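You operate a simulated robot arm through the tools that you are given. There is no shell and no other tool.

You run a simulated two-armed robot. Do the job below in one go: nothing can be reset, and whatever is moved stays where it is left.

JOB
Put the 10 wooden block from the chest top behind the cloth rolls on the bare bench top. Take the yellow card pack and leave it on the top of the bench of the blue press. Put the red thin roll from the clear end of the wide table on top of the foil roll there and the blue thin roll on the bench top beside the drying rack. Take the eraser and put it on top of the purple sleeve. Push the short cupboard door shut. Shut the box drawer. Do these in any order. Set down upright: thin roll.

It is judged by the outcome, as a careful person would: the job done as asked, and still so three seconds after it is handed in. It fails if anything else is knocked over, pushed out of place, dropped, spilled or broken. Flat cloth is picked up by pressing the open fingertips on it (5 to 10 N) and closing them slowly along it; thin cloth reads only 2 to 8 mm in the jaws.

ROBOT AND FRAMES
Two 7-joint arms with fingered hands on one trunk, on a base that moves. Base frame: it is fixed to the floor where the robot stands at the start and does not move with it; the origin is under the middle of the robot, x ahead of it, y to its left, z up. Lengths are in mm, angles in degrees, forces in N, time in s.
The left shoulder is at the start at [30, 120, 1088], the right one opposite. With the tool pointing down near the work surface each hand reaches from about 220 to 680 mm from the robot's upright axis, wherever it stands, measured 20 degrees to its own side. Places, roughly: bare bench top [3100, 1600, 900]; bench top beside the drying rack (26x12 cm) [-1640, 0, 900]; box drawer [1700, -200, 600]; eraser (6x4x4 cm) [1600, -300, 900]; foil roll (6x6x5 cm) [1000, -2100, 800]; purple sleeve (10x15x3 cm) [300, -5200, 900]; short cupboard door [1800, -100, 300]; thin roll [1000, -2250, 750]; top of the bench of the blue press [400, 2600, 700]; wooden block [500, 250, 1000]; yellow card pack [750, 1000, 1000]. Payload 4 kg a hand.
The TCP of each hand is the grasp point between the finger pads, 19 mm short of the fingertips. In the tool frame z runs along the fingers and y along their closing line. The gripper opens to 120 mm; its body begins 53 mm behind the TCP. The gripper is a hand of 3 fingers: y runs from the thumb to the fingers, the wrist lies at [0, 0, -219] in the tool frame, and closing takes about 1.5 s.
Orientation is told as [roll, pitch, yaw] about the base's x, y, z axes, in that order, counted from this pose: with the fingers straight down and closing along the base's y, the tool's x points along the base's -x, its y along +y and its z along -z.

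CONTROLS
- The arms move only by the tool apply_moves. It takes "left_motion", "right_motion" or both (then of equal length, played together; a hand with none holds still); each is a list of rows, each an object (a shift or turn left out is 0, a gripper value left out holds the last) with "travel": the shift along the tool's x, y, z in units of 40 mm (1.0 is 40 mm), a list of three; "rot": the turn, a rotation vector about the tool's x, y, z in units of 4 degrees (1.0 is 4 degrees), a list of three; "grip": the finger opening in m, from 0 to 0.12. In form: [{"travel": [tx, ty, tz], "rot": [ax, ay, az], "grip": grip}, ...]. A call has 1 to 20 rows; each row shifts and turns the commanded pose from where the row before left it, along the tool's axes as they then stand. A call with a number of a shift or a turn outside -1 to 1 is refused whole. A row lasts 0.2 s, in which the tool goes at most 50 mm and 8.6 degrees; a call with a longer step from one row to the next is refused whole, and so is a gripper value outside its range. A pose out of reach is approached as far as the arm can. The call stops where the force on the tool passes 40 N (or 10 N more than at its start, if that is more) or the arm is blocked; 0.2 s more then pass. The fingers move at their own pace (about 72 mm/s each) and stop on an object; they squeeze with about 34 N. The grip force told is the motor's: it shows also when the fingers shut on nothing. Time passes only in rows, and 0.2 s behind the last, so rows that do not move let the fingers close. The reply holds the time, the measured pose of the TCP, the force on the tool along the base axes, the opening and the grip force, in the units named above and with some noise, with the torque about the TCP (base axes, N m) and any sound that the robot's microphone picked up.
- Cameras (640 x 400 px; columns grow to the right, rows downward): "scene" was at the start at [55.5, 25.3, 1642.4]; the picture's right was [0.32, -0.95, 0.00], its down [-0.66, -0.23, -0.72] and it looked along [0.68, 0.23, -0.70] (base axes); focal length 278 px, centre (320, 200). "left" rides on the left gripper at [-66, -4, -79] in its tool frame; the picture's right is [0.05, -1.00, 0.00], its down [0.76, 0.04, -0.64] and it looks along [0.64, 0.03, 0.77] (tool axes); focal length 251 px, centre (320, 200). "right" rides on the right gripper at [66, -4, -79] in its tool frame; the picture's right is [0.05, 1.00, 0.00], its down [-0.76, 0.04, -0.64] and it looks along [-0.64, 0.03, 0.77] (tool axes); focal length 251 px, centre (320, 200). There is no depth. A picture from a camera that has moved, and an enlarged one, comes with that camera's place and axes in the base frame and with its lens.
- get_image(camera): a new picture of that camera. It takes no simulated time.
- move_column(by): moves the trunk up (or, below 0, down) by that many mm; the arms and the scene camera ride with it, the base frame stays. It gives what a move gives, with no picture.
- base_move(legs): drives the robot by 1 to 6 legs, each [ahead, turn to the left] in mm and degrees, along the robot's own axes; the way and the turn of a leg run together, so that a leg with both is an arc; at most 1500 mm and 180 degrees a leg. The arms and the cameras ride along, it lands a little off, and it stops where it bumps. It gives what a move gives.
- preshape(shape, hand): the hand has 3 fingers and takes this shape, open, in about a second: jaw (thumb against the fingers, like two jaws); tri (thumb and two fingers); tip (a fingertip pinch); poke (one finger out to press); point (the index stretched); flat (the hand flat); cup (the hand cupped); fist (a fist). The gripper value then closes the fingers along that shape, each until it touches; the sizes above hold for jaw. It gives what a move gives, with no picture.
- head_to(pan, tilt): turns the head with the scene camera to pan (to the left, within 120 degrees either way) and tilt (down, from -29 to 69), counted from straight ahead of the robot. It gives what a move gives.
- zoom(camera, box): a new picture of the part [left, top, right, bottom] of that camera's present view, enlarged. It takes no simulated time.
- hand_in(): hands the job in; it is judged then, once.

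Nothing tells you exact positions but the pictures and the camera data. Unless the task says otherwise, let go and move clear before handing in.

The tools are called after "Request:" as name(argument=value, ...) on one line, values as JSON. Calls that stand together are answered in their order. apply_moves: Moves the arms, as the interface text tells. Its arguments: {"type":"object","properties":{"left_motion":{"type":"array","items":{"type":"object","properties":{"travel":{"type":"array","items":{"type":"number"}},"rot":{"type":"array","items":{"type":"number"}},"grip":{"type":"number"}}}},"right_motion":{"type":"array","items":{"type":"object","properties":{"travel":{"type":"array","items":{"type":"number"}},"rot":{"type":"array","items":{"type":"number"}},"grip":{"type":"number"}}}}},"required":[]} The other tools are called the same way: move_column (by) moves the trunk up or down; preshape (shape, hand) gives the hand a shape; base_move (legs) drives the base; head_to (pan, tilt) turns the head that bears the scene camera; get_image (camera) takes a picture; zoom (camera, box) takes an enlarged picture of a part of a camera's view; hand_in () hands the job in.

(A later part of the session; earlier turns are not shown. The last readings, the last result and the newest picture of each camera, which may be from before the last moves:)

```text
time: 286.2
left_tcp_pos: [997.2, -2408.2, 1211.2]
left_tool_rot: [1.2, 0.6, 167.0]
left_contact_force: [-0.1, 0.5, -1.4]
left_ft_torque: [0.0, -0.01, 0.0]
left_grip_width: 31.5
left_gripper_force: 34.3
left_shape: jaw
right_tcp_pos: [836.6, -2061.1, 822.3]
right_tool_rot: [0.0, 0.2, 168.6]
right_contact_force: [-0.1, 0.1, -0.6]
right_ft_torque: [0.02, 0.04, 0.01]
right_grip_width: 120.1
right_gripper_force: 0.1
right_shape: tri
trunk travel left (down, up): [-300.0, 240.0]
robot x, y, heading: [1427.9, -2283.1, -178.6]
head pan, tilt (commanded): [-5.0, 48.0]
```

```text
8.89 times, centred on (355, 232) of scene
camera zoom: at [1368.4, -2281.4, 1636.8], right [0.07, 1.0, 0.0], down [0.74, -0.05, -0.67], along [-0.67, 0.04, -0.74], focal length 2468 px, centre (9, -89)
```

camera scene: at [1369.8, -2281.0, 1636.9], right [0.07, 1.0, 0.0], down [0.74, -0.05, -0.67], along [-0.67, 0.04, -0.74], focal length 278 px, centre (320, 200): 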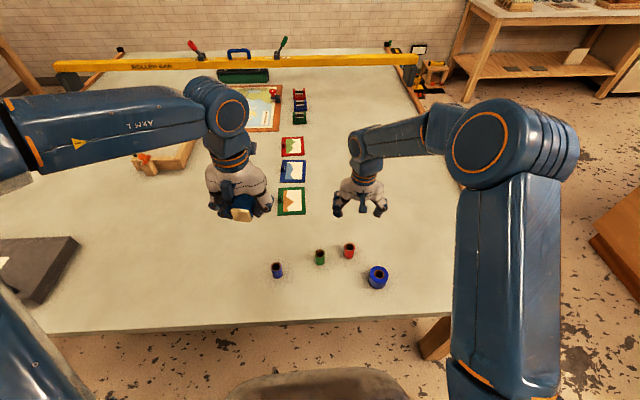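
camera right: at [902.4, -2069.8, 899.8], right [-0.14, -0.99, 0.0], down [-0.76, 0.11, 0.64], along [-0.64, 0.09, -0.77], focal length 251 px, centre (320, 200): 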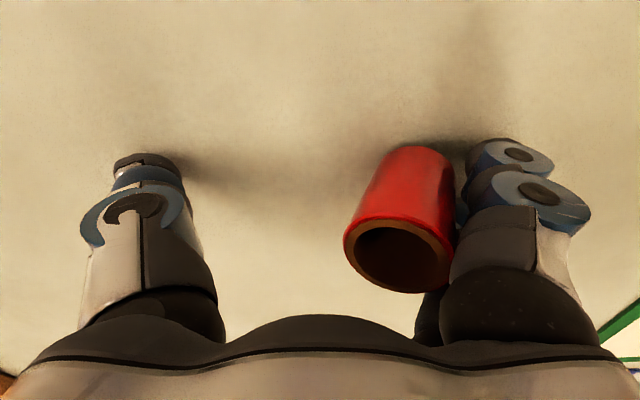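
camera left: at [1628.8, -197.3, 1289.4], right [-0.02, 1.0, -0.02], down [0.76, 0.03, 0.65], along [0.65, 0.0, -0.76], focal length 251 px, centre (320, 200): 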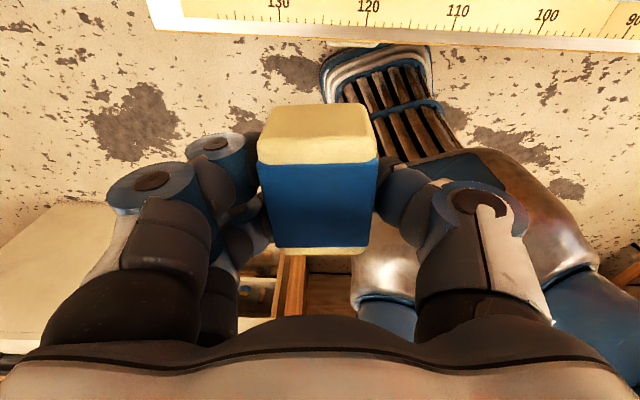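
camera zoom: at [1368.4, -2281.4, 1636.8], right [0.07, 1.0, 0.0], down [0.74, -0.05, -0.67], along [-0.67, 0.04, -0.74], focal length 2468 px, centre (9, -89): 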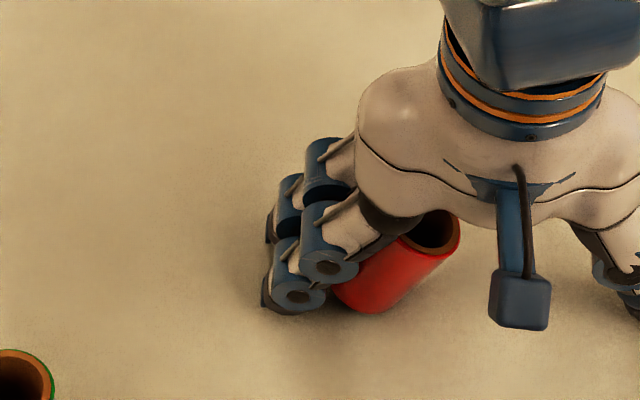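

The roll is still gripped between the two fingers, tilted along with them. I'll raise slightly and tilt the hand about 23° so the roll stands upright before I change the shape again.

Request:
apply_moves(right_motion=[{"travel": [0, 0, -0.7]}, {"rot": [0.958, 0, 0]}, {"rot": [0.958, 0, 0]}, {"rot": [0.958, 0, 0]}, {"rot": [0.958, 0, 0]}, {"rot": [0.958, 0, 0]}, {"rot": [0.958, 0, 0]}, {}])

Request:
get_image(camera="right")

Request:
zoom(camera="scene", box=[315, 195, 395, 255])

```text
time: 288.0
left_tcp_pos: [998.1, -2409.2, 1213.1]
left_tool_rot: [1.2, 0.6, 167.1]
left_contact_force: [-0.7, -0.1, 0.1]
left_ft_torque: [0.0, 0.01, -0.04]
left_grip_width: 31.5
left_gripper_force: 33.7
left_shape: jaw
right_tcp_pos: [837.6, -2061.5, 850.9]
right_tool_rot: [-23.1, 0.1, 168.6]
right_contact_force: [-0.8, 0.1, -0.5]
right_ft_torque: [-0.04, 0.02, 0.01]
right_grip_width: 120.3
right_gripper_force: 0.1
right_shape: tri
trunk travel left (down, up): [-300.0, 240.0]
robot x, y, heading: [1430.7, -2286.3, -179.1]
head pan, tilt (commanded): [-5.0, 48.0]
```

```text
taken
camera right: at [897.1, -2099.9, 924.0], right [-0.13, -0.91, -0.39], down [-0.81, -0.13, 0.57], along [-0.58, 0.39, -0.72], focal length 251 px, centre (320, 200)
```

right: 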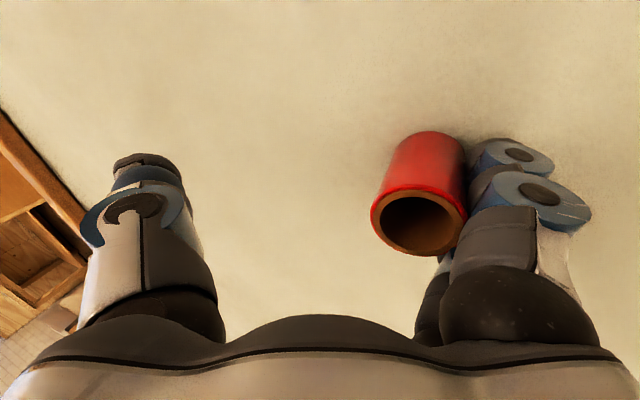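

```text
6.67 times, centred on (355, 225) of scene
camera zoom: at [1368.8, -2281.2, 1636.9], right [0.07, 1.0, 0.0], down [0.74, -0.05, -0.67], along [-0.67, 0.04, -0.74], focal length 1851 px, centre (87, 33)
```

zoom: 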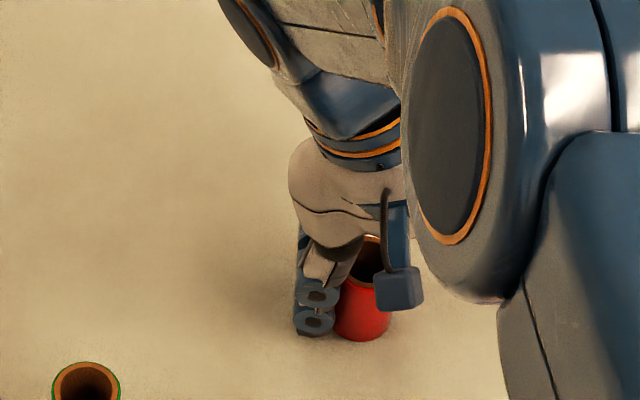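

The roll now stands upright and free on the table at about [832, -2098]; it had only been leaning on the fingers. I'll raise the hand straight up, away from it.

Request:
apply_moves(right_motion=[{"travel": [0, -0.15, -0.35]}, {"travel": [0, -0.31, -0.73]}, {"travel": [0, -0.39, -0.92]}, {"travel": [0, -0.39, -0.92]}, {}])

Request:
get_image(camera="right")

Request:
zoom(camera="scene", box=[300, 190, 400, 290])

```text
time: 289.2
left_tcp_pos: [997.7, -2408.9, 1212.2]
left_tool_rot: [1.1, 0.6, 167.0]
left_contact_force: [-0.4, 0.1, -1.0]
left_ft_torque: [0.01, -0.03, 0.0]
left_grip_width: 31.6
left_gripper_force: 33.9
left_shape: jaw
right_tcp_pos: [838.0, -2060.1, 978.6]
right_tool_rot: [-23.0, 0.2, 168.7]
right_contact_force: [-0.4, 0.6, -0.7]
right_ft_torque: [0.0, 0.01, 0.02]
right_grip_width: 120.0
right_gripper_force: 0.0
right_shape: tri
trunk travel left (down, up): [-300.0, 240.0]
robot x, y, heading: [1433.6, -2287.4, -178.9]
head pan, tilt (commanded): [-5.0, 48.0]
```

```text
taken
camera right: at [896.6, -2098.7, 1051.4], right [-0.13, -0.91, -0.39], down [-0.81, -0.13, 0.57], along [-0.58, 0.39, -0.72], focal length 251 px, centre (320, 200)
```

right: 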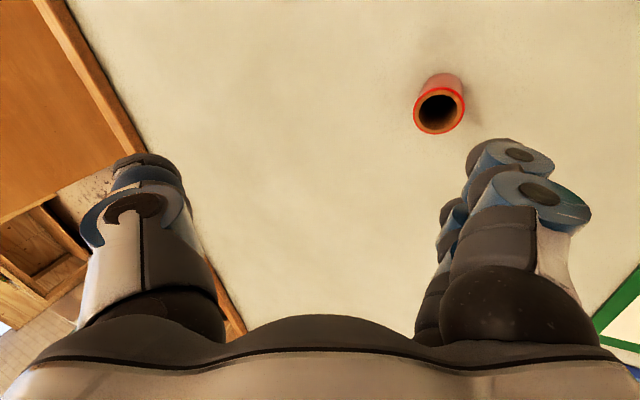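

```text
4.00 times, centred on (350, 240) of scene
camera zoom: at [1368.0, -2281.4, 1636.8], right [0.07, 1.0, 0.0], down [0.74, -0.05, -0.67], along [-0.67, 0.04, -0.74], focal length 1110 px, centre (200, 40)
```

zoom: 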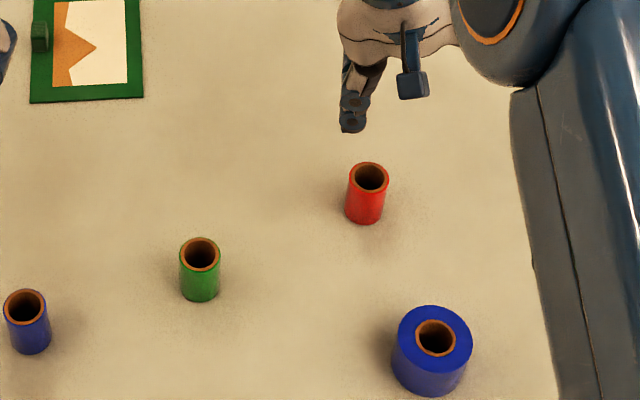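

The red roll stands upright on the table, undisturbed. I'll level the hand and try the fingertip-pinch shape in the air to see how it closes.

Request:
apply_moves(right_motion=[{"rot": [-0.958, 0, 0]}, {"rot": [-0.958, 0, 0]}, {"rot": [-0.958, 0, 0]}, {"rot": [-0.958, 0, 0]}, {"rot": [-0.958, 0, 0]}, {"rot": [-0.958, 0, 0]}, {"grip": 0.036}, {"grip": 0.036}, {"grip": 0.036}, {"grip": 0.036}, {"grip": 0.036}, {"grip": 0.036}])

Request:
get_image(camera="right")

Request:
preshape(shape="tip", hand="right")

Request:
get_image(camera="right")

Request:
apply_moves(right_motion=[{"grip": 0.036}, {"grip": 0.036}, {"grip": 0.036}, {"grip": 0.036}, {"grip": 0.036}, {"grip": 0.036}])

Request:
get_image(camera="right")

```text
time: 291.8
left_tcp_pos: [998.2, -2408.7, 1211.7]
left_tool_rot: [1.3, 0.6, 167.0]
left_contact_force: [-0.8, -0.5, -0.6]
left_ft_torque: [0.04, -0.02, 0.0]
left_grip_width: 31.7
left_gripper_force: 33.6
left_shape: jaw
right_tcp_pos: [837.0, -2060.9, 976.3]
right_tool_rot: [0.0, 0.2, 168.7]
right_contact_force: [-0.4, 0.3, 0.6]
right_ft_torque: [0.04, -0.02, -0.02]
right_grip_width: 36.4
right_gripper_force: 0.1
right_shape: tri
trunk travel left (down, up): [-300.0, 240.0]
robot x, y, heading: [1432.7, -2285.7, -178.8]
head pan, tilt (commanded): [-5.0, 48.0]
```

```text
taken
camera right: at [902.9, -2069.6, 1055.0], right [-0.14, -0.99, 0.0], down [-0.76, 0.11, 0.64], along [-0.64, 0.09, -0.77], focal length 251 px, centre (320, 200)
```

right: 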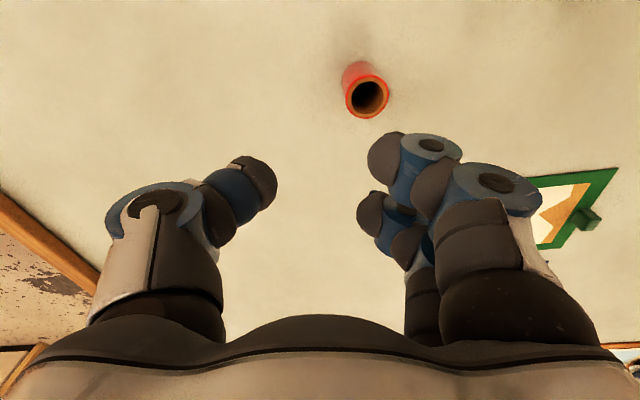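

```text
time: 292.7
left_tcp_pos: [999.1, -2409.1, 1212.1]
left_tool_rot: [1.2, 0.5, 166.9]
left_contact_force: [0.5, -0.2, -0.8]
left_ft_torque: [0.01, -0.01, -0.01]
left_grip_width: 31.6
left_gripper_force: 33.9
left_shape: jaw
right_tcp_pos: [836.7, -2060.4, 977.3]
right_tool_rot: [0.0, 0.1, 168.7]
right_contact_force: [-0.9, -0.5, 0.3]
right_ft_torque: [0.0, 0.0, -0.02]
right_grip_width: 120.0
right_gripper_force: 0.0
right_shape: tip
trunk travel left (down, up): [-300.0, 240.0]
robot x, y, heading: [1429.9, -2283.8, -178.8]
head pan, tilt (commanded): [-5.0, 48.0]
```

```text
taken
camera right: at [902.9, -2069.6, 1055.0], right [-0.14, -0.99, 0.0], down [-0.76, 0.11, 0.64], along [-0.64, 0.09, -0.77], focal length 251 px, centre (320, 200)
```

right: 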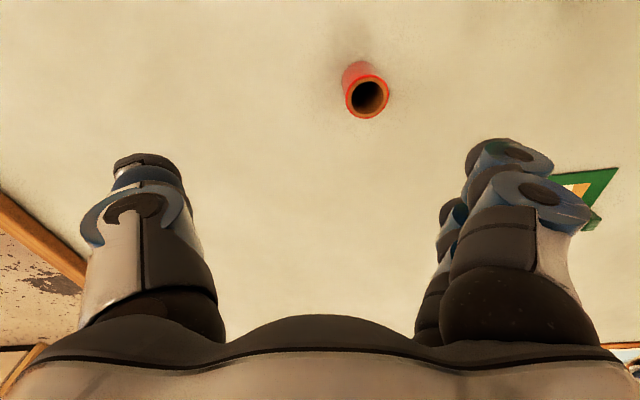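

```text
time: 294.1
left_tcp_pos: [998.0, -2409.1, 1212.7]
left_tool_rot: [1.1, 0.6, 167.0]
left_contact_force: [0.0, 0.3, -0.9]
left_ft_torque: [0.01, 0.0, 0.0]
left_grip_width: 31.6
left_gripper_force: 33.6
left_shape: jaw
right_tcp_pos: [837.4, -2061.0, 977.0]
right_tool_rot: [0.1, 0.1, 168.7]
right_contact_force: [-0.2, 0.5, 0.6]
right_ft_torque: [0.01, -0.02, 0.0]
right_grip_width: 36.3
right_gripper_force: 0.0
right_shape: tip
trunk travel left (down, up): [-300.0, 240.0]
robot x, y, heading: [1429.3, -2284.3, -178.7]
head pan, tilt (commanded): [-5.0, 48.0]
```

```text
taken
camera right: at [902.9, -2069.6, 1055.0], right [-0.14, -0.99, 0.0], down [-0.76, 0.11, 0.64], along [-0.64, 0.09, -0.77], focal length 251 px, centre (320, 200)
```

right: 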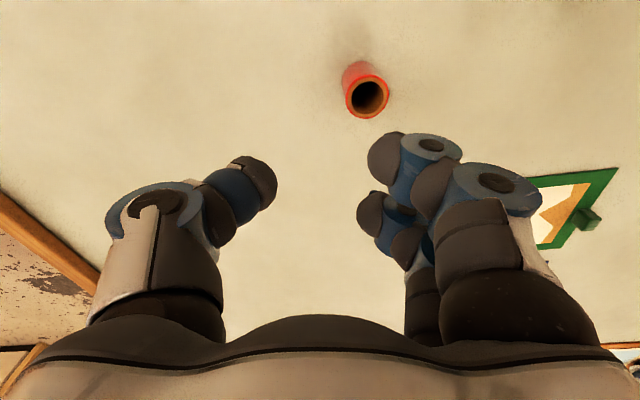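

All three shapes move the same way. The first grasp failed because one finger slid past the side of the roll. I'll measure where the fingertips actually are, so I can centre the roll between the two fingers.

Request:
zoom(camera="right", box=[220, 100, 460, 280])

Request:
preshape(shape="jaw", hand="right")

Request:
apply_moves(right_motion=[{"grip": 0.0}, {"grip": 0.0}, {"grip": 0.0}, {"grip": 0.0}, {"grip": 0.0}, {"grip": 0.0}, {"grip": 0.0}, {"grip": 0.0}])

Request:
zoom(camera="right", box=[220, 100, 460, 280])

```text
2.22 times, centred on (340, 190) of right
camera zoom: at [902.9, -2069.6, 1055.0], right [-0.14, -0.99, 0.0], down [-0.76, 0.11, 0.64], along [-0.64, 0.09, -0.77], focal length 559 px, centre (276, 222)
```

zoom: 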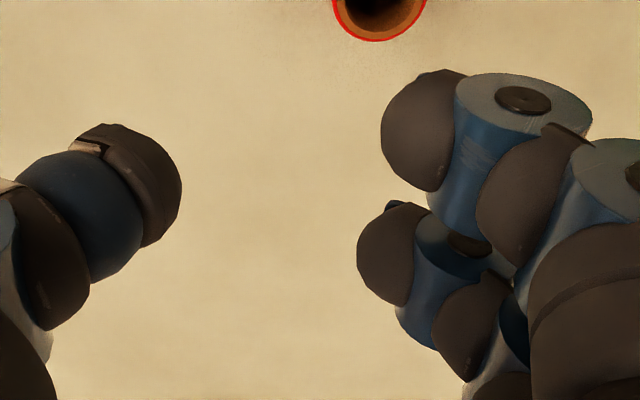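

```text
time: 295.0
left_tcp_pos: [997.0, -2409.3, 1212.6]
left_tool_rot: [1.1, 0.6, 167.0]
left_contact_force: [0.2, 0.4, 0.0]
left_ft_torque: [0.0, -0.01, -0.03]
left_grip_width: 31.5
left_gripper_force: 34.7
left_shape: jaw
right_tcp_pos: [837.9, -2061.3, 976.9]
right_tool_rot: [0.0, 0.1, 168.7]
right_contact_force: [0.6, 0.3, 0.6]
right_ft_torque: [-0.01, 0.02, -0.01]
right_grip_width: 120.0
right_gripper_force: 0.0
right_shape: jaw
trunk travel left (down, up): [-300.0, 240.0]
robot x, y, heading: [1431.0, -2284.2, -178.7]
head pan, tilt (commanded): [-5.0, 48.0]
```

```text
time: 296.8
left_tcp_pos: [998.1, -2409.3, 1212.6]
left_tool_rot: [1.2, 0.6, 167.1]
left_contact_force: [-0.6, -0.3, -0.6]
left_ft_torque: [-0.01, -0.01, -0.02]
left_grip_width: 31.7
left_gripper_force: 34.0
left_shape: jaw
right_tcp_pos: [837.7, -2061.6, 977.3]
right_tool_rot: [0.0, 0.1, 168.7]
right_contact_force: [0.4, 0.4, 0.6]
right_ft_torque: [0.01, 0.0, -0.03]
right_grip_width: 0.1
right_gripper_force: 34.1
right_shape: jaw
trunk travel left (down, up): [-300.0, 240.0]
robot x, y, heading: [1432.7, -2284.1, -178.7]
head pan, tilt (commanded): [-5.0, 48.0]
```

```text
2.22 times, centred on (340, 190) of right
camera zoom: at [902.9, -2069.6, 1054.9], right [-0.14, -0.99, 0.0], down [-0.76, 0.11, 0.64], along [-0.64, 0.09, -0.77], focal length 559 px, centre (276, 222)
```

zoom: 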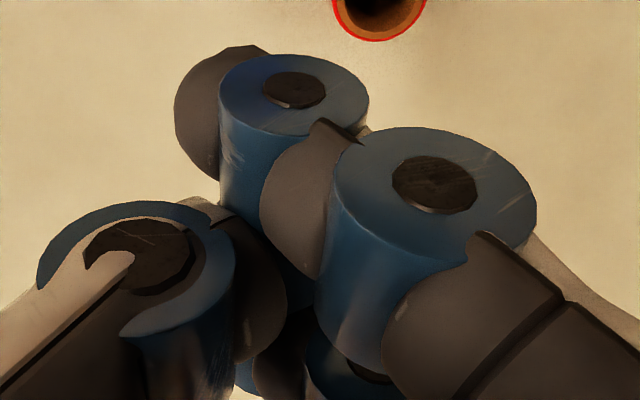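

The fingers are flat-faced, about 30 mm apart, with the thumb opposite between them. So the roll has to be within about 2 mm of the hand's centre plane. I'll open to 80 mm, move above the red roll and check the centring.

Request:
apply_moves(right_motion=[{"travel": [0.025, 0.45, 0], "grip": 0.08}, {"travel": [0.025, 0.46, 0]}, {}, {}, {}, {"travel": [0, 0, 0.9]}, {"travel": [0, 0, 0.9]}, {}])

Request:
zoom(camera="right", box=[240, 60, 440, 220])

```text
time: 298.6
left_tcp_pos: [999.1, -2408.3, 1211.3]
left_tool_rot: [1.2, 0.5, 167.0]
left_contact_force: [-1.0, -0.6, -0.8]
left_ft_torque: [-0.03, -0.03, -0.01]
left_grip_width: 31.7
left_gripper_force: 33.9
left_shape: jaw
right_tcp_pos: [834.0, -2097.2, 906.7]
right_tool_rot: [0.0, 0.1, 168.7]
right_contact_force: [-0.1, -0.4, -0.2]
right_ft_torque: [0.0, 0.02, 0.01]
right_grip_width: 80.2
right_gripper_force: 0.0
right_shape: jaw
trunk travel left (down, up): [-300.0, 240.0]
robot x, y, heading: [1429.9, -2282.4, -178.9]
head pan, tilt (commanded): [-5.0, 48.0]
```

```text
2.50 times, centred on (340, 140) of right
camera zoom: at [897.9, -2105.2, 984.8], right [-0.14, -0.99, 0.0], down [-0.76, 0.11, 0.64], along [-0.64, 0.09, -0.77], focal length 629 px, centre (270, 350)
```

zoom: 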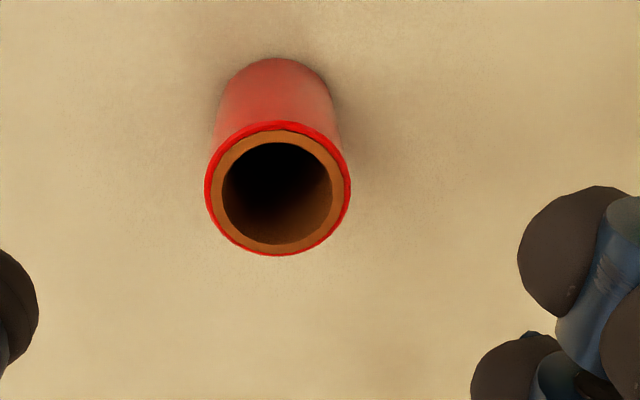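

The roll is now centred within 1 mm. I'll go down to mid-height on the roll and close slowly.

Request:
apply_moves(right_motion=[{"travel": [0, 0.02, 0.7]}, {"travel": [0, 0, 0.7]}, {"travel": [0, 0, 0.6]}, {}])

Request:
zoom(camera="right", box=[200, 80, 440, 280])

Request:
apply_moves(right_motion=[{"grip": 0.065}, {"grip": 0.055}, {"grip": 0.045}, {"grip": 0.038}, {}])

Request:
get_image(camera="right")

```text
time: 299.6
left_tcp_pos: [998.4, -2408.4, 1213.8]
left_tool_rot: [1.2, 0.5, 167.0]
left_contact_force: [-0.7, -0.5, -0.7]
left_ft_torque: [0.01, 0.0, -0.01]
left_grip_width: 32.0
left_gripper_force: 33.9
left_shape: jaw
right_tcp_pos: [832.8, -2098.4, 824.6]
right_tool_rot: [0.0, 0.1, 168.7]
right_contact_force: [0.0, -0.8, -0.6]
right_ft_torque: [0.03, 0.05, 0.02]
right_grip_width: 80.3
right_gripper_force: 0.0
right_shape: jaw
trunk travel left (down, up): [-300.0, 240.0]
robot x, y, heading: [1430.5, -2284.2, -178.5]
head pan, tilt (commanded): [-5.0, 48.0]
```

```text
2.00 times, centred on (320, 180) of right
camera zoom: at [897.7, -2106.5, 902.9], right [-0.14, -0.99, 0.0], down [-0.76, 0.11, 0.64], along [-0.64, 0.09, -0.77], focal length 503 px, centre (320, 240)
```

zoom: 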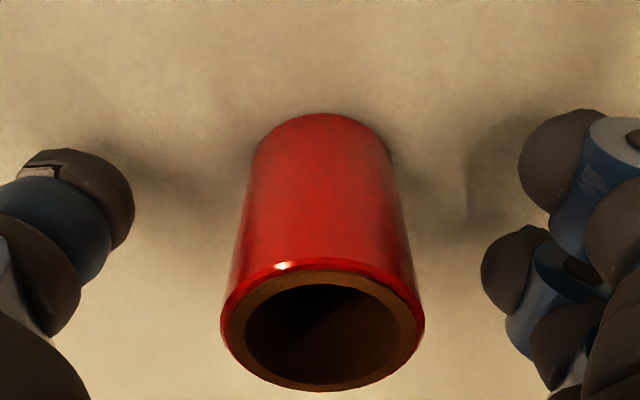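

```text
time: 300.8
left_tcp_pos: [997.7, -2407.7, 1213.5]
left_tool_rot: [1.2, 0.6, 166.9]
left_contact_force: [-0.5, -1.0, -0.3]
left_ft_torque: [0.01, -0.03, 0.0]
left_grip_width: 31.8
left_gripper_force: 33.9
left_shape: jaw
right_tcp_pos: [832.5, -2097.3, 824.8]
right_tool_rot: [0.0, 0.1, 168.8]
right_contact_force: [-0.3, 0.1, -0.3]
right_ft_torque: [-0.02, -0.01, -0.04]
right_grip_width: 38.4
right_gripper_force: 0.1
right_shape: jaw
trunk travel left (down, up): [-300.0, 240.0]
robot x, y, heading: [1431.1, -2287.4, -178.7]
head pan, tilt (commanded): [-5.0, 48.0]
```

```text
taken
camera right: at [897.5, -2106.6, 903.0], right [-0.14, -0.99, 0.0], down [-0.76, 0.11, 0.64], along [-0.64, 0.09, -0.77], focal length 251 px, centre (320, 200)
```

right: 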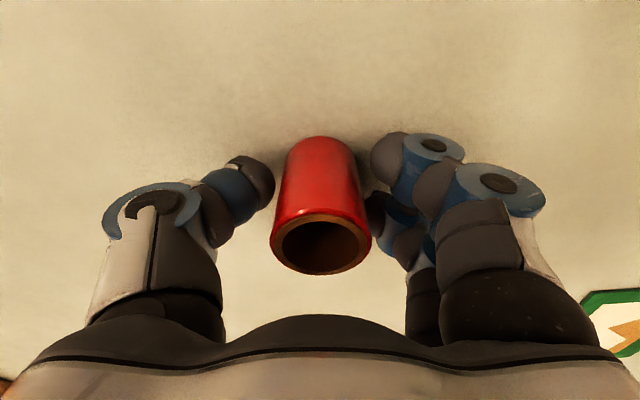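

The roll is centred with small gaps on both sides. I'll shift 1 mm and close the rest of the way.

Request:
apply_moves(right_motion=[{"travel": [-0.03, 0, 0]}, {"grip": 0.034}, {"grip": 0.03}, {"grip": 0.026}, {"grip": 0.022}, {"grip": 0.022}])

Request:
get_image(camera="right")

```text
time: 302.2
left_tcp_pos: [998.0, -2408.3, 1212.8]
left_tool_rot: [1.3, 0.6, 167.0]
left_contact_force: [-0.3, 0.3, -1.2]
left_ft_torque: [-0.01, -0.01, 0.01]
left_grip_width: 32.0
left_gripper_force: 33.8
left_shape: jaw
right_tcp_pos: [832.2, -2098.4, 825.2]
right_tool_rot: [-0.1, 0.0, 168.7]
right_contact_force: [0.6, -0.6, 1.3]
right_ft_torque: [-0.01, 0.01, 0.02]
right_grip_width: 22.5
right_gripper_force: 0.0
right_shape: jaw
trunk travel left (down, up): [-300.0, 240.0]
robot x, y, heading: [1430.0, -2285.2, -178.8]
head pan, tilt (commanded): [-5.0, 48.0]
```

```text
taken
camera right: at [896.6, -2106.4, 903.5], right [-0.14, -0.99, 0.0], down [-0.76, 0.11, 0.64], along [-0.64, 0.09, -0.77], focal length 251 px, centre (320, 200)
```

right: 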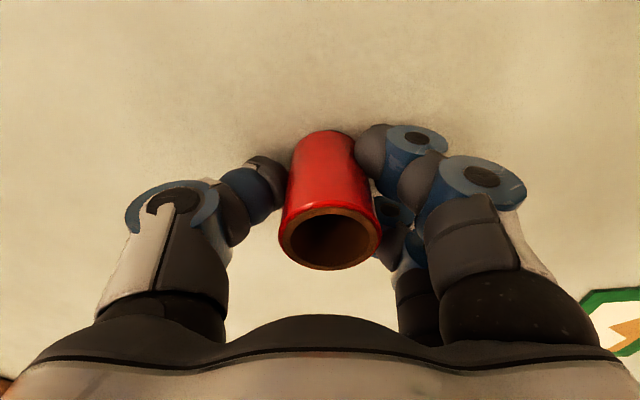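

The fingers are just touching the roll. I'll close a little further in small steps and watch it.

Request:
apply_moves(right_motion=[{"grip": 0.019}, {"grip": 0.017}, {"grip": 0.017}])

Request:
zoom(camera="right", box=[220, 90, 460, 290])

```text
time: 303.0
left_tcp_pos: [997.6, -2409.1, 1212.0]
left_tool_rot: [1.2, 0.6, 167.0]
left_contact_force: [-0.3, -0.7, -1.5]
left_ft_torque: [-0.01, 0.0, -0.01]
left_grip_width: 31.7
left_gripper_force: 33.8
left_shape: jaw
right_tcp_pos: [830.4, -2098.8, 825.6]
right_tool_rot: [0.0, 0.1, 168.7]
right_contact_force: [0.5, 0.2, 0.6]
right_ft_torque: [-0.01, -0.01, -0.02]
right_grip_width: 13.2
right_gripper_force: 33.6
right_shape: jaw
trunk travel left (down, up): [-300.0, 240.0]
robot x, y, heading: [1432.5, -2286.9, -178.8]
head pan, tilt (commanded): [-5.0, 48.0]
```

```text
2.00 times, centred on (340, 190) of right
camera zoom: at [896.5, -2106.4, 903.5], right [-0.14, -0.99, 0.0], down [-0.76, 0.11, 0.64], along [-0.64, 0.09, -0.77], focal length 503 px, centre (280, 220)
```

zoom: 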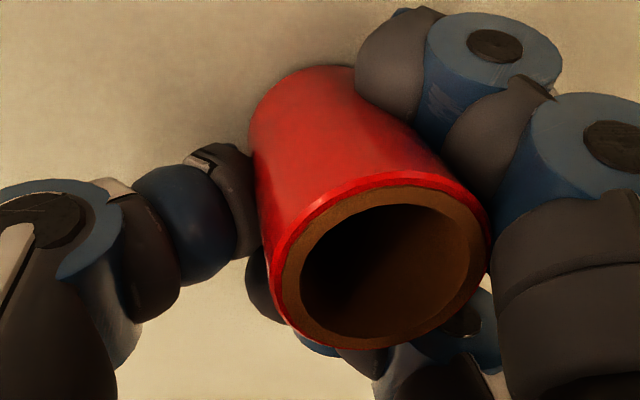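

The rear finger slipped behind the roll again, so the hand's true centre is a few mm further back than I assumed. I'll open, tilt to free the roll as before and regrasp with a 4–5 mm offset.

Request:
apply_moves(right_motion=[{"grip": 0.03}, {"grip": 0.05}, {"grip": 0.08}, {"grip": 0.12}, {"grip": 0.12}, {}])

Request:
get_image(camera="right")

Request:
zoom(camera="scene", box=[310, 190, 400, 260])

```text
time: 304.4
left_tcp_pos: [997.4, -2409.4, 1213.3]
left_tool_rot: [1.2, 0.6, 167.0]
left_contact_force: [0.3, -0.1, -0.8]
left_ft_torque: [-0.01, -0.01, 0.02]
left_grip_width: 31.9
left_gripper_force: 33.9
left_shape: jaw
right_tcp_pos: [830.8, -2098.0, 826.4]
right_tool_rot: [-0.1, 0.1, 168.8]
right_contact_force: [0.8, 0.3, -0.3]
right_ft_torque: [0.01, -0.01, 0.0]
right_grip_width: 119.7
right_gripper_force: 0.1
right_shape: jaw
trunk travel left (down, up): [-300.0, 240.0]
robot x, y, heading: [1429.7, -2286.6, -178.9]
head pan, tilt (commanded): [-5.0, 48.0]
```

```text
taken
camera right: at [896.6, -2106.5, 903.3], right [-0.14, -0.99, 0.0], down [-0.76, 0.11, 0.64], along [-0.64, 0.09, -0.77], focal length 251 px, centre (320, 200)
```

right: 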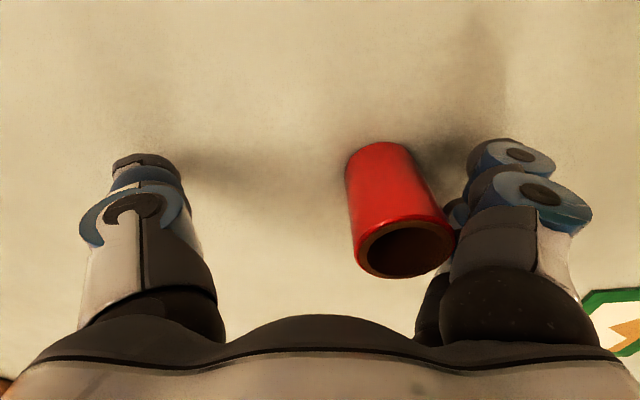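

```text
5.71 times, centred on (355, 225) of scene
camera zoom: at [1368.6, -2281.5, 1636.8], right [0.07, 1.0, 0.0], down [0.74, -0.05, -0.67], along [-0.67, 0.04, -0.74], focal length 1586 px, centre (120, 57)
```

zoom: 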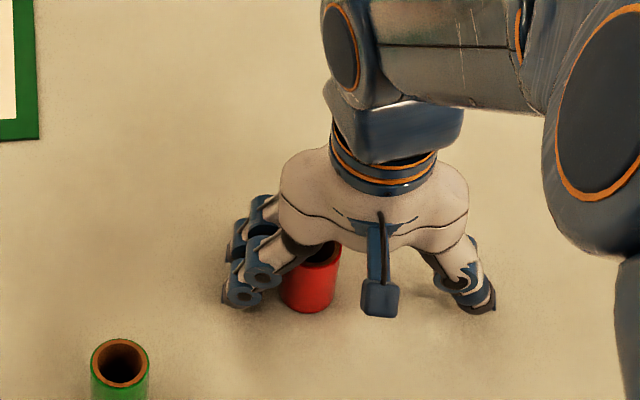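

This time the roll came free and stands upright at about [822, -2127]. I'll raise, re-centre with a 4 mm offset towards the rear finger and check.

Request:
apply_moves(right_motion=[{"travel": [0, 0, -0.5]}, {"travel": [0, 0, -0.8]}, {"travel": [0, 0, -0.8]}, {"travel": [0.03, 0.76, 0], "grip": 0.08}, {}, {}, {}])

Request:
zoom(camera="right", box=[240, 60, 440, 220])

```text
time: 306.0
left_tcp_pos: [997.7, -2408.5, 1212.1]
left_tool_rot: [1.3, 0.6, 167.0]
left_contact_force: [0.2, 1.4, -1.2]
left_ft_torque: [0.0, -0.03, -0.01]
left_grip_width: 31.8
left_gripper_force: 34.2
left_shape: jaw
right_tcp_pos: [825.1, -2128.9, 907.3]
right_tool_rot: [0.0, 0.1, 168.7]
right_contact_force: [-0.9, 0.0, 0.3]
right_ft_torque: [-0.02, -0.01, 0.02]
right_grip_width: 80.7
right_gripper_force: 0.1
right_shape: jaw
trunk travel left (down, up): [-300.0, 240.0]
robot x, y, heading: [1433.6, -2282.9, -178.8]
head pan, tilt (commanded): [-5.0, 48.0]
```

```text
2.50 times, centred on (340, 140) of right
camera zoom: at [890.9, -2136.8, 985.3], right [-0.14, -0.99, 0.0], down [-0.76, 0.11, 0.64], along [-0.64, 0.09, -0.77], focal length 629 px, centre (270, 350)
```

zoom: 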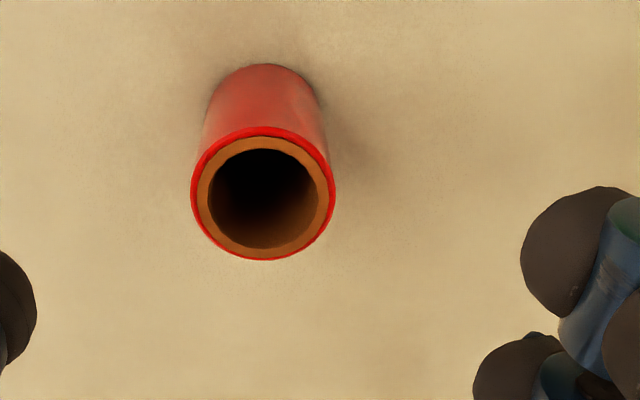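

The roll is 3 mm towards the rear finger; I want about 4.5 mm. I'll fine-tune and go down.

Request:
apply_moves(right_motion=[{"travel": [0.04, -0.06, 0.7]}, {"travel": [0, 0, 0.7]}, {"travel": [0, 0, 0.6]}, {}, {"grip": 0.06}, {"grip": 0.045}, {"grip": 0.035}, {"grip": 0.028}, {}])

Request:
zoom(camera="right", box=[220, 90, 460, 290])

```text
time: 308.0
left_tcp_pos: [998.0, -2409.3, 1213.5]
left_tool_rot: [1.2, 0.5, 167.0]
left_contact_force: [-0.5, 0.0, -0.6]
left_ft_torque: [0.03, 0.0, -0.01]
left_grip_width: 31.9
left_gripper_force: 34.2
left_shape: jaw
right_tcp_pos: [829.3, -2127.7, 829.1]
right_tool_rot: [-0.1, 0.1, 168.7]
right_contact_force: [1.9, -0.7, 3.9]
right_ft_torque: [-0.06, 0.03, 0.04]
right_grip_width: 10.1
right_gripper_force: 33.7
right_shape: jaw
trunk travel left (down, up): [-300.0, 240.0]
robot x, y, heading: [1426.9, -2284.3, -179.0]
head pan, tilt (commanded): [-5.0, 48.0]
```

```text
2.00 times, centred on (340, 190) of right
camera zoom: at [894.9, -2135.4, 906.5], right [-0.14, -0.99, 0.0], down [-0.76, 0.11, 0.64], along [-0.64, 0.09, -0.77], focal length 503 px, centre (280, 220)
```

zoom: 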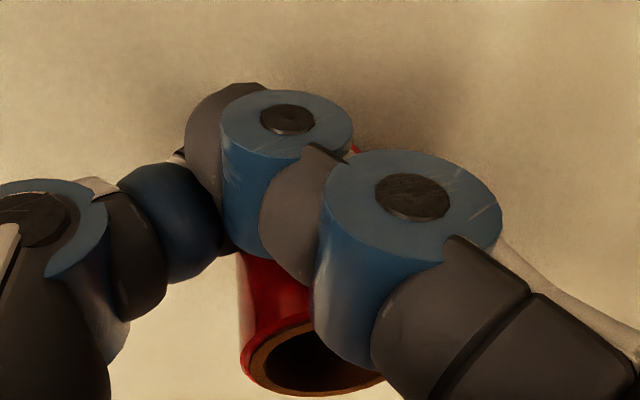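

Now it slipped the other way, so gripping across the roll from above is unstable with this hand. I'll set the roll free again and grasp it from the side instead, with the hand tilted so both fingers press along the roll's length. First, opening.

Request:
apply_moves(right_motion=[{"grip": 0.02}, {"grip": 0.035}, {"grip": 0.05}, {"grip": 0.08}, {"grip": 0.12}, {"grip": 0.12}, {}])

Request:
get_image(camera="right")

Request:
zoom(camera="scene", box=[310, 190, 400, 260])

```text
time: 309.6
left_tcp_pos: [999.0, -2409.3, 1212.1]
left_tool_rot: [1.2, 0.6, 167.1]
left_contact_force: [0.3, 0.2, -0.6]
left_ft_torque: [0.03, 0.01, -0.02]
left_grip_width: 31.7
left_gripper_force: 33.5
left_shape: jaw
right_tcp_pos: [828.8, -2127.0, 828.0]
right_tool_rot: [0.0, 0.1, 168.7]
right_contact_force: [-0.3, 0.1, 0.1]
right_ft_torque: [-0.02, -0.01, 0.0]
right_grip_width: 119.9
right_gripper_force: 0.1
right_shape: jaw
trunk travel left (down, up): [-300.0, 240.0]
robot x, y, heading: [1431.5, -2285.8, -178.9]
head pan, tilt (commanded): [-5.0, 48.0]
```

```text
taken
camera right: at [894.9, -2135.3, 905.9], right [-0.14, -0.99, 0.0], down [-0.76, 0.11, 0.64], along [-0.64, 0.09, -0.77], focal length 251 px, centre (320, 200)
```

right: 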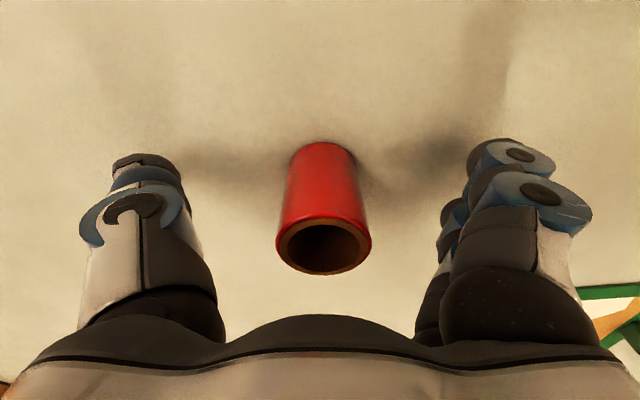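

```text
5.71 times, centred on (355, 225) of scene
camera zoom: at [1368.6, -2281.5, 1636.8], right [0.07, 1.0, 0.0], down [0.74, -0.05, -0.67], along [-0.67, 0.04, -0.74], focal length 1586 px, centre (120, 57)
```

zoom: 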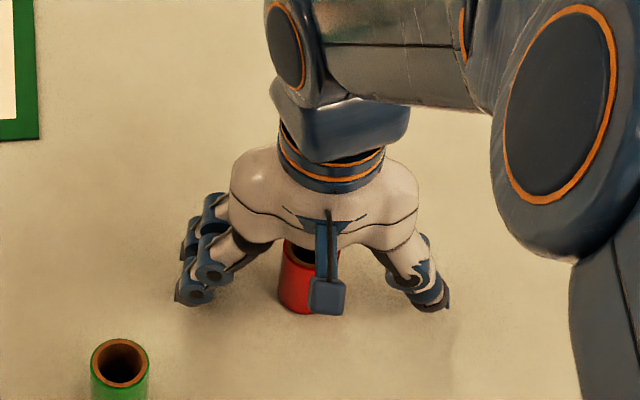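

This time the roll stayed put, upright and centred between the open fingers. I'll try a light, position-held grip: shift 2 mm to the true centre and close in half-millimetre steps, stopping as soon as a small grip force shows.

Request:
apply_moves(right_motion=[{"travel": [-0.06, 0.01, 0]}, {"grip": 0.08}, {"grip": 0.05}, {"grip": 0.035}, {"grip": 0.028}, {"grip": 0.025}, {"grip": 0.024}])

Request:
zoom(camera="right", box=[220, 90, 460, 290])

```text
time: 311.2
left_tcp_pos: [998.0, -2408.9, 1212.1]
left_tool_rot: [1.1, 0.5, 167.0]
left_contact_force: [0.5, 0.2, -0.5]
left_ft_torque: [-0.01, -0.03, 0.01]
left_grip_width: 31.8
left_gripper_force: 34.0
left_shape: jaw
right_tcp_pos: [827.8, -2127.0, 828.4]
right_tool_rot: [0.0, 0.1, 168.7]
right_contact_force: [-1.2, -0.3, 0.7]
right_ft_torque: [0.0, 0.0, 0.0]
right_grip_width: 24.5
right_gripper_force: 0.1
right_shape: jaw
trunk travel left (down, up): [-300.0, 240.0]
robot x, y, heading: [1429.9, -2287.0, -178.7]
head pan, tilt (commanded): [-5.0, 48.0]
```

```text
2.00 times, centred on (340, 190) of right
camera zoom: at [892.3, -2135.2, 906.5], right [-0.14, -0.99, 0.0], down [-0.76, 0.11, 0.64], along [-0.64, 0.09, -0.77], focal length 503 px, centre (280, 220)
```

zoom: 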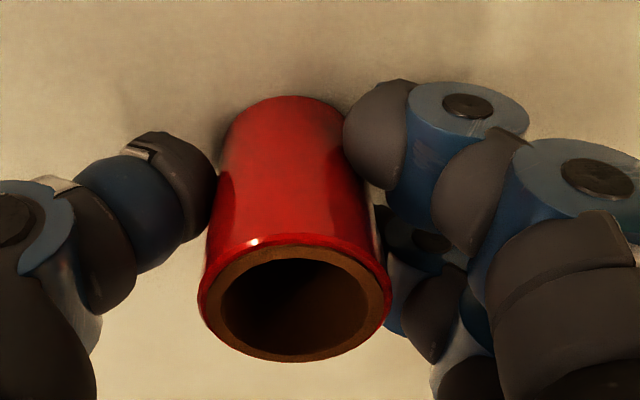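

The fingers are just about to touch. I'll close in half-millimetre steps.

Request:
apply_moves(right_motion=[{"grip": 0.0225}, {"grip": 0.0215}, {}])

Request:
apply_moves(right_motion=[{"grip": 0.021}, {}])

Request:
zoom(camera="right", box=[220, 90, 460, 290])

```text
time: 312.0
left_tcp_pos: [998.2, -2408.4, 1211.6]
left_tool_rot: [1.2, 0.6, 167.0]
left_contact_force: [-0.3, 0.1, -0.6]
left_ft_torque: [0.0, -0.04, -0.02]
left_grip_width: 31.9
left_gripper_force: 34.3
left_shape: jaw
right_tcp_pos: [827.6, -2127.5, 829.1]
right_tool_rot: [0.0, 0.2, 168.7]
right_contact_force: [0.8, 0.3, 1.0]
right_ft_torque: [-0.06, 0.03, -0.01]
right_grip_width: 13.7
right_gripper_force: 34.8
right_shape: jaw
trunk travel left (down, up): [-300.0, 240.0]
robot x, y, heading: [1431.8, -2284.5, -178.7]
head pan, tilt (commanded): [-5.0, 48.0]
```

```text
time: 312.6
left_tcp_pos: [998.7, -2408.7, 1212.4]
left_tool_rot: [1.3, 0.4, 167.1]
left_contact_force: [0.0, -0.2, -0.7]
left_ft_torque: [-0.04, 0.04, 0.0]
left_grip_width: 31.6
left_gripper_force: 33.7
left_shape: jaw
right_tcp_pos: [827.4, -2126.6, 827.9]
right_tool_rot: [0.0, 0.2, 168.6]
right_contact_force: [1.1, 0.8, 2.5]
right_ft_torque: [-0.05, 0.04, 0.01]
right_grip_width: 13.8
right_gripper_force: 34.0
right_shape: jaw
trunk travel left (down, up): [-300.0, 240.0]
robot x, y, heading: [1433.6, -2284.4, -179.1]
head pan, tilt (commanded): [-5.0, 48.0]
```

```text
2.00 times, centred on (340, 190) of right
camera zoom: at [892.4, -2135.2, 906.6], right [-0.14, -0.99, 0.0], down [-0.76, 0.11, 0.64], along [-0.64, 0.09, -0.77], focal length 503 px, centre (280, 220)
```

zoom: 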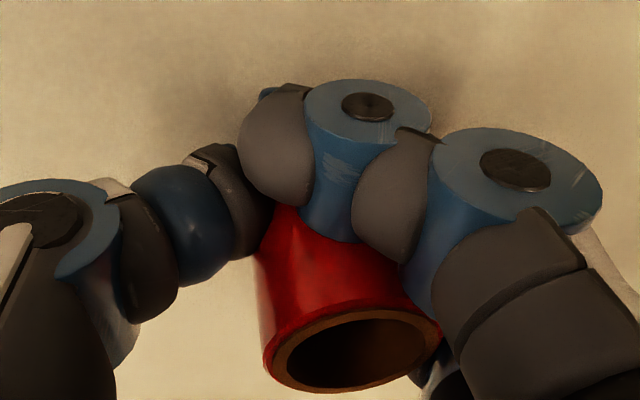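

The hand always squeezes at full force once it touches. With the front finger passing in front like this, the earlier release left the roll exactly in place, so this hold is usable. I'll lift it and check how upright it is.

Request:
apply_moves(right_motion=[{"travel": [0, 0, -0.4]}, {"travel": [0, 0, -0.8]}, {"travel": [0, 0, -1]}, {"travel": [0, 0, -1]}, {}])

Request:
get_image(camera="right")

Request:
zoom(camera="scene", box=[310, 160, 400, 230])

```text
time: 313.8
left_tcp_pos: [997.9, -2408.1, 1212.3]
left_tool_rot: [1.2, 0.6, 167.0]
left_contact_force: [-0.2, 0.0, -2.0]
left_ft_torque: [0.01, 0.01, 0.01]
left_grip_width: 31.8
left_gripper_force: 34.1
left_shape: jaw
right_tcp_pos: [824.2, -2125.7, 957.4]
right_tool_rot: [0.0, 0.1, 168.8]
right_contact_force: [0.4, 0.1, -0.2]
right_ft_torque: [0.01, 0.0, 0.04]
right_grip_width: 13.7
right_gripper_force: 33.8
right_shape: jaw
trunk travel left (down, up): [-300.0, 240.0]
robot x, y, heading: [1431.4, -2284.0, -178.8]
head pan, tilt (commanded): [-5.0, 48.0]
```

```text
taken
camera right: at [890.4, -2134.2, 1035.7], right [-0.14, -0.99, 0.0], down [-0.76, 0.11, 0.64], along [-0.63, 0.09, -0.77], focal length 251 px, centre (320, 200)
```

right: 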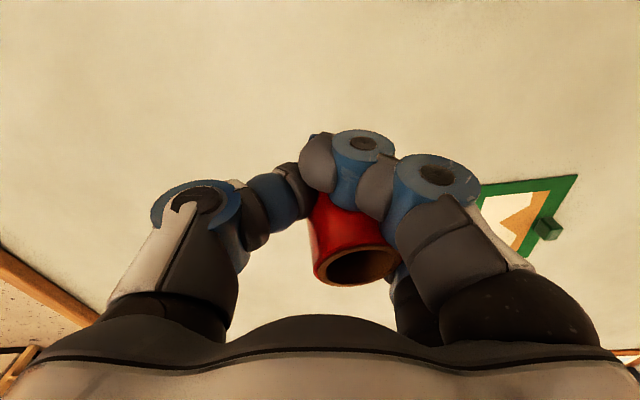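

```text
5.71 times, centred on (355, 195) of scene
camera zoom: at [1368.0, -2281.3, 1636.8], right [0.07, 1.0, 0.0], down [0.74, -0.05, -0.67], along [-0.67, 0.04, -0.74], focal length 1586 px, centre (120, 229)
```

zoom: 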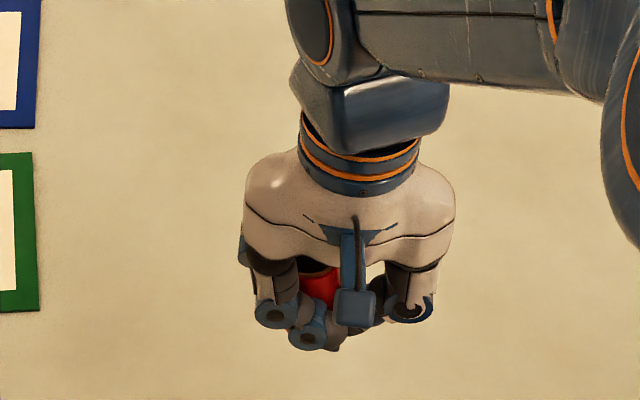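

The roll is behind the front finger with a slight lean. When released it should end up roughly midway between here and the hand's centre. I'll move over the foil roll with that point on its axis and correct the lean.

Request:
apply_moves(right_motion=[{"travel": [0.76, -0.463, 0]}, {"travel": [0.76, -0.463, 0]}, {"travel": [0.76, -0.463, 0]}, {"travel": [0.76, -0.463, 0]}, {"travel": [0.76, -0.463, 0]}, {"rot": [0, -0.75, 0]}, {"rot": [0, -0.75, 0]}, {}])

Request:
get_image(camera="right")

Request:
zoom(camera="scene", box=[340, 190, 430, 290])

```text
time: 315.6
left_tcp_pos: [997.4, -2407.8, 1213.7]
left_tool_rot: [1.2, 0.5, 167.1]
left_contact_force: [-0.4, 0.2, -0.9]
left_ft_torque: [0.04, -0.04, 0.02]
left_grip_width: 31.6
left_gripper_force: 34.1
left_shape: jaw
right_tcp_pos: [993.7, -2064.9, 956.4]
right_tool_rot: [-0.1, -5.9, 168.7]
right_contact_force: [0.2, 0.1, 0.2]
right_ft_torque: [0.0, 0.01, 0.03]
right_grip_width: 13.4
right_gripper_force: 33.9
right_shape: jaw
trunk travel left (down, up): [-300.0, 240.0]
robot x, y, heading: [1432.0, -2287.5, -178.6]
head pan, tilt (commanded): [-5.0, 48.0]
```

```text
taken
camera right: at [1066.1, -2075.3, 1027.9], right [-0.14, -0.99, -0.01], down [-0.69, 0.1, 0.72], along [-0.71, 0.11, -0.69], focal length 251 px, centre (320, 200)
```

right: 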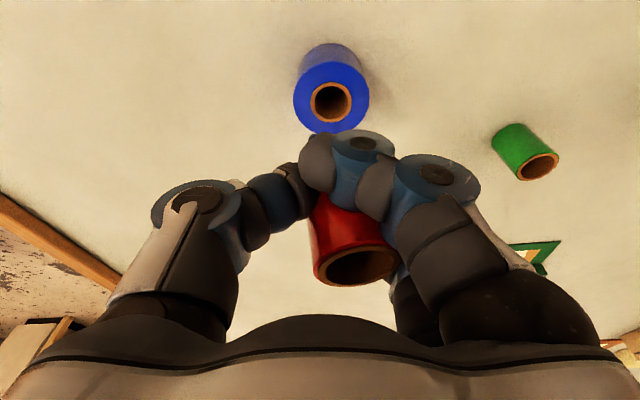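

```text
4.00 times, centred on (385, 240) of scene
camera zoom: at [1368.6, -2281.3, 1636.8], right [0.07, 1.0, 0.0], down [0.74, -0.05, -0.67], along [-0.67, 0.04, -0.74], focal length 1110 px, centre (60, 40)
```

zoom: 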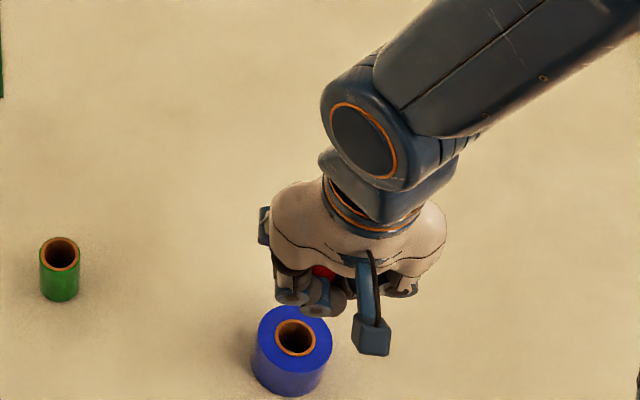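

The held roll and its expected rest point straddle the foil roll's axis within about 10 mm. I'll lower to just above and then feel for contact.

Request:
apply_moves(right_motion=[{"travel": [0.046, 0.013, 0.667]}, {"travel": [0.046, 0.013, 0.667]}, {"travel": [0.046, 0.013, 0.667]}, {}])

Request:
zoom(camera="right", box=[240, 60, 460, 300])

Request:
zoom(camera="scene", box=[350, 220, 430, 290])

```text
time: 316.6
left_tcp_pos: [998.9, -2408.3, 1212.4]
left_tool_rot: [1.1, 0.5, 167.0]
left_contact_force: [0.1, 0.2, -0.7]
left_ft_torque: [0.01, 0.0, -0.03]
left_grip_width: 31.7
left_gripper_force: 33.7
left_shape: jaw
right_tcp_pos: [989.8, -2065.2, 877.4]
right_tool_rot: [0.0, -5.8, 168.6]
right_contact_force: [0.9, 1.0, -0.4]
right_ft_torque: [0.02, 0.02, 0.0]
right_grip_width: 13.3
right_gripper_force: 33.9
right_shape: jaw
trunk travel left (down, up): [-300.0, 240.0]
robot x, y, heading: [1429.0, -2284.6, -178.9]
head pan, tilt (commanded): [-5.0, 48.0]
```

```text
1.67 times, centred on (350, 180) of right
camera zoom: at [1063.3, -2074.8, 948.4], right [-0.14, -0.99, -0.01], down [-0.69, 0.1, 0.72], along [-0.71, 0.11, -0.69], focal length 419 px, centre (270, 233)
```

zoom: 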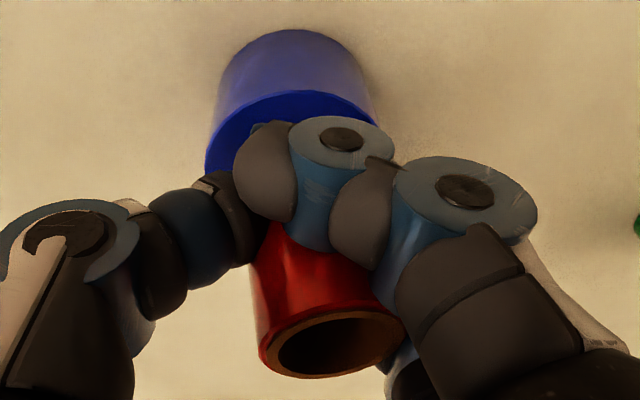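

```text
5.71 times, centred on (390, 255) of scene
camera zoom: at [1369.3, -2281.5, 1636.9], right [0.07, 1.0, 0.0], down [0.74, -0.05, -0.67], along [-0.67, 0.04, -0.74], focal length 1586 px, centre (-80, -114)
```

zoom: 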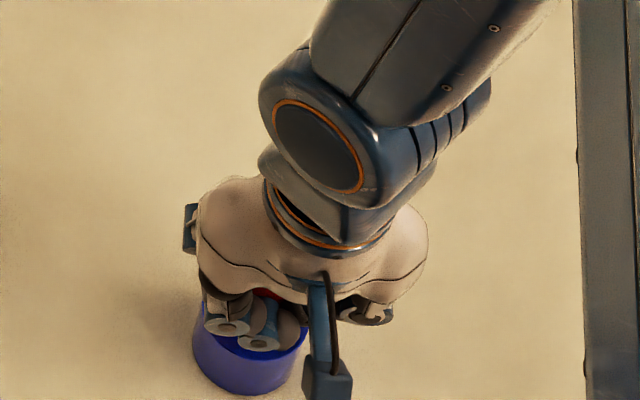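

I'm over the foil roll. I'll lower in small steps until contact.

Request:
apply_moves(right_motion=[{"travel": [0.01, 0, 0.1]}, {"travel": [0.008, 0, 0.075]}, {}])

Request:
apply_moves(right_motion=[{"travel": [0.005, 0, 0.05]}, {"travel": [0.005, 0, 0.05]}, {}])

```text
time: 317.4
left_tcp_pos: [998.9, -2409.2, 1212.9]
left_tool_rot: [1.2, 0.4, 166.8]
left_contact_force: [0.4, 0.2, -1.0]
left_ft_torque: [-0.02, 0.0, -0.03]
left_grip_width: 31.7
left_gripper_force: 33.4
left_shape: jaw
right_tcp_pos: [990.3, -2064.6, 870.4]
right_tool_rot: [0.0, -5.9, 168.7]
right_contact_force: [-0.8, 0.7, 3.8]
right_ft_torque: [-0.06, 0.07, 0.01]
right_grip_width: 13.0
right_gripper_force: 34.0
right_shape: jaw
trunk travel left (down, up): [-300.0, 240.0]
robot x, y, heading: [1432.3, -2285.0, -179.0]
head pan, tilt (commanded): [-5.0, 48.0]
```

```text
time: 318.2
left_tcp_pos: [998.4, -2408.9, 1213.5]
left_tool_rot: [1.3, 0.5, 167.0]
left_contact_force: [-0.2, -0.2, -1.0]
left_ft_torque: [-0.01, 0.0, 0.01]
left_grip_width: 31.6
left_gripper_force: 34.1
left_shape: jaw
right_tcp_pos: [991.3, -2065.7, 866.6]
right_tool_rot: [0.0, -6.0, 168.6]
right_contact_force: [1.3, 1.7, 13.9]
right_ft_torque: [-0.2, 0.33, 0.01]
right_grip_width: 12.9
right_gripper_force: 33.7
right_shape: jaw
trunk travel left (down, up): [-300.0, 240.0]
robot x, y, heading: [1424.7, -2282.6, -178.8]
head pan, tilt (commanded): [-5.0, 48.0]
```

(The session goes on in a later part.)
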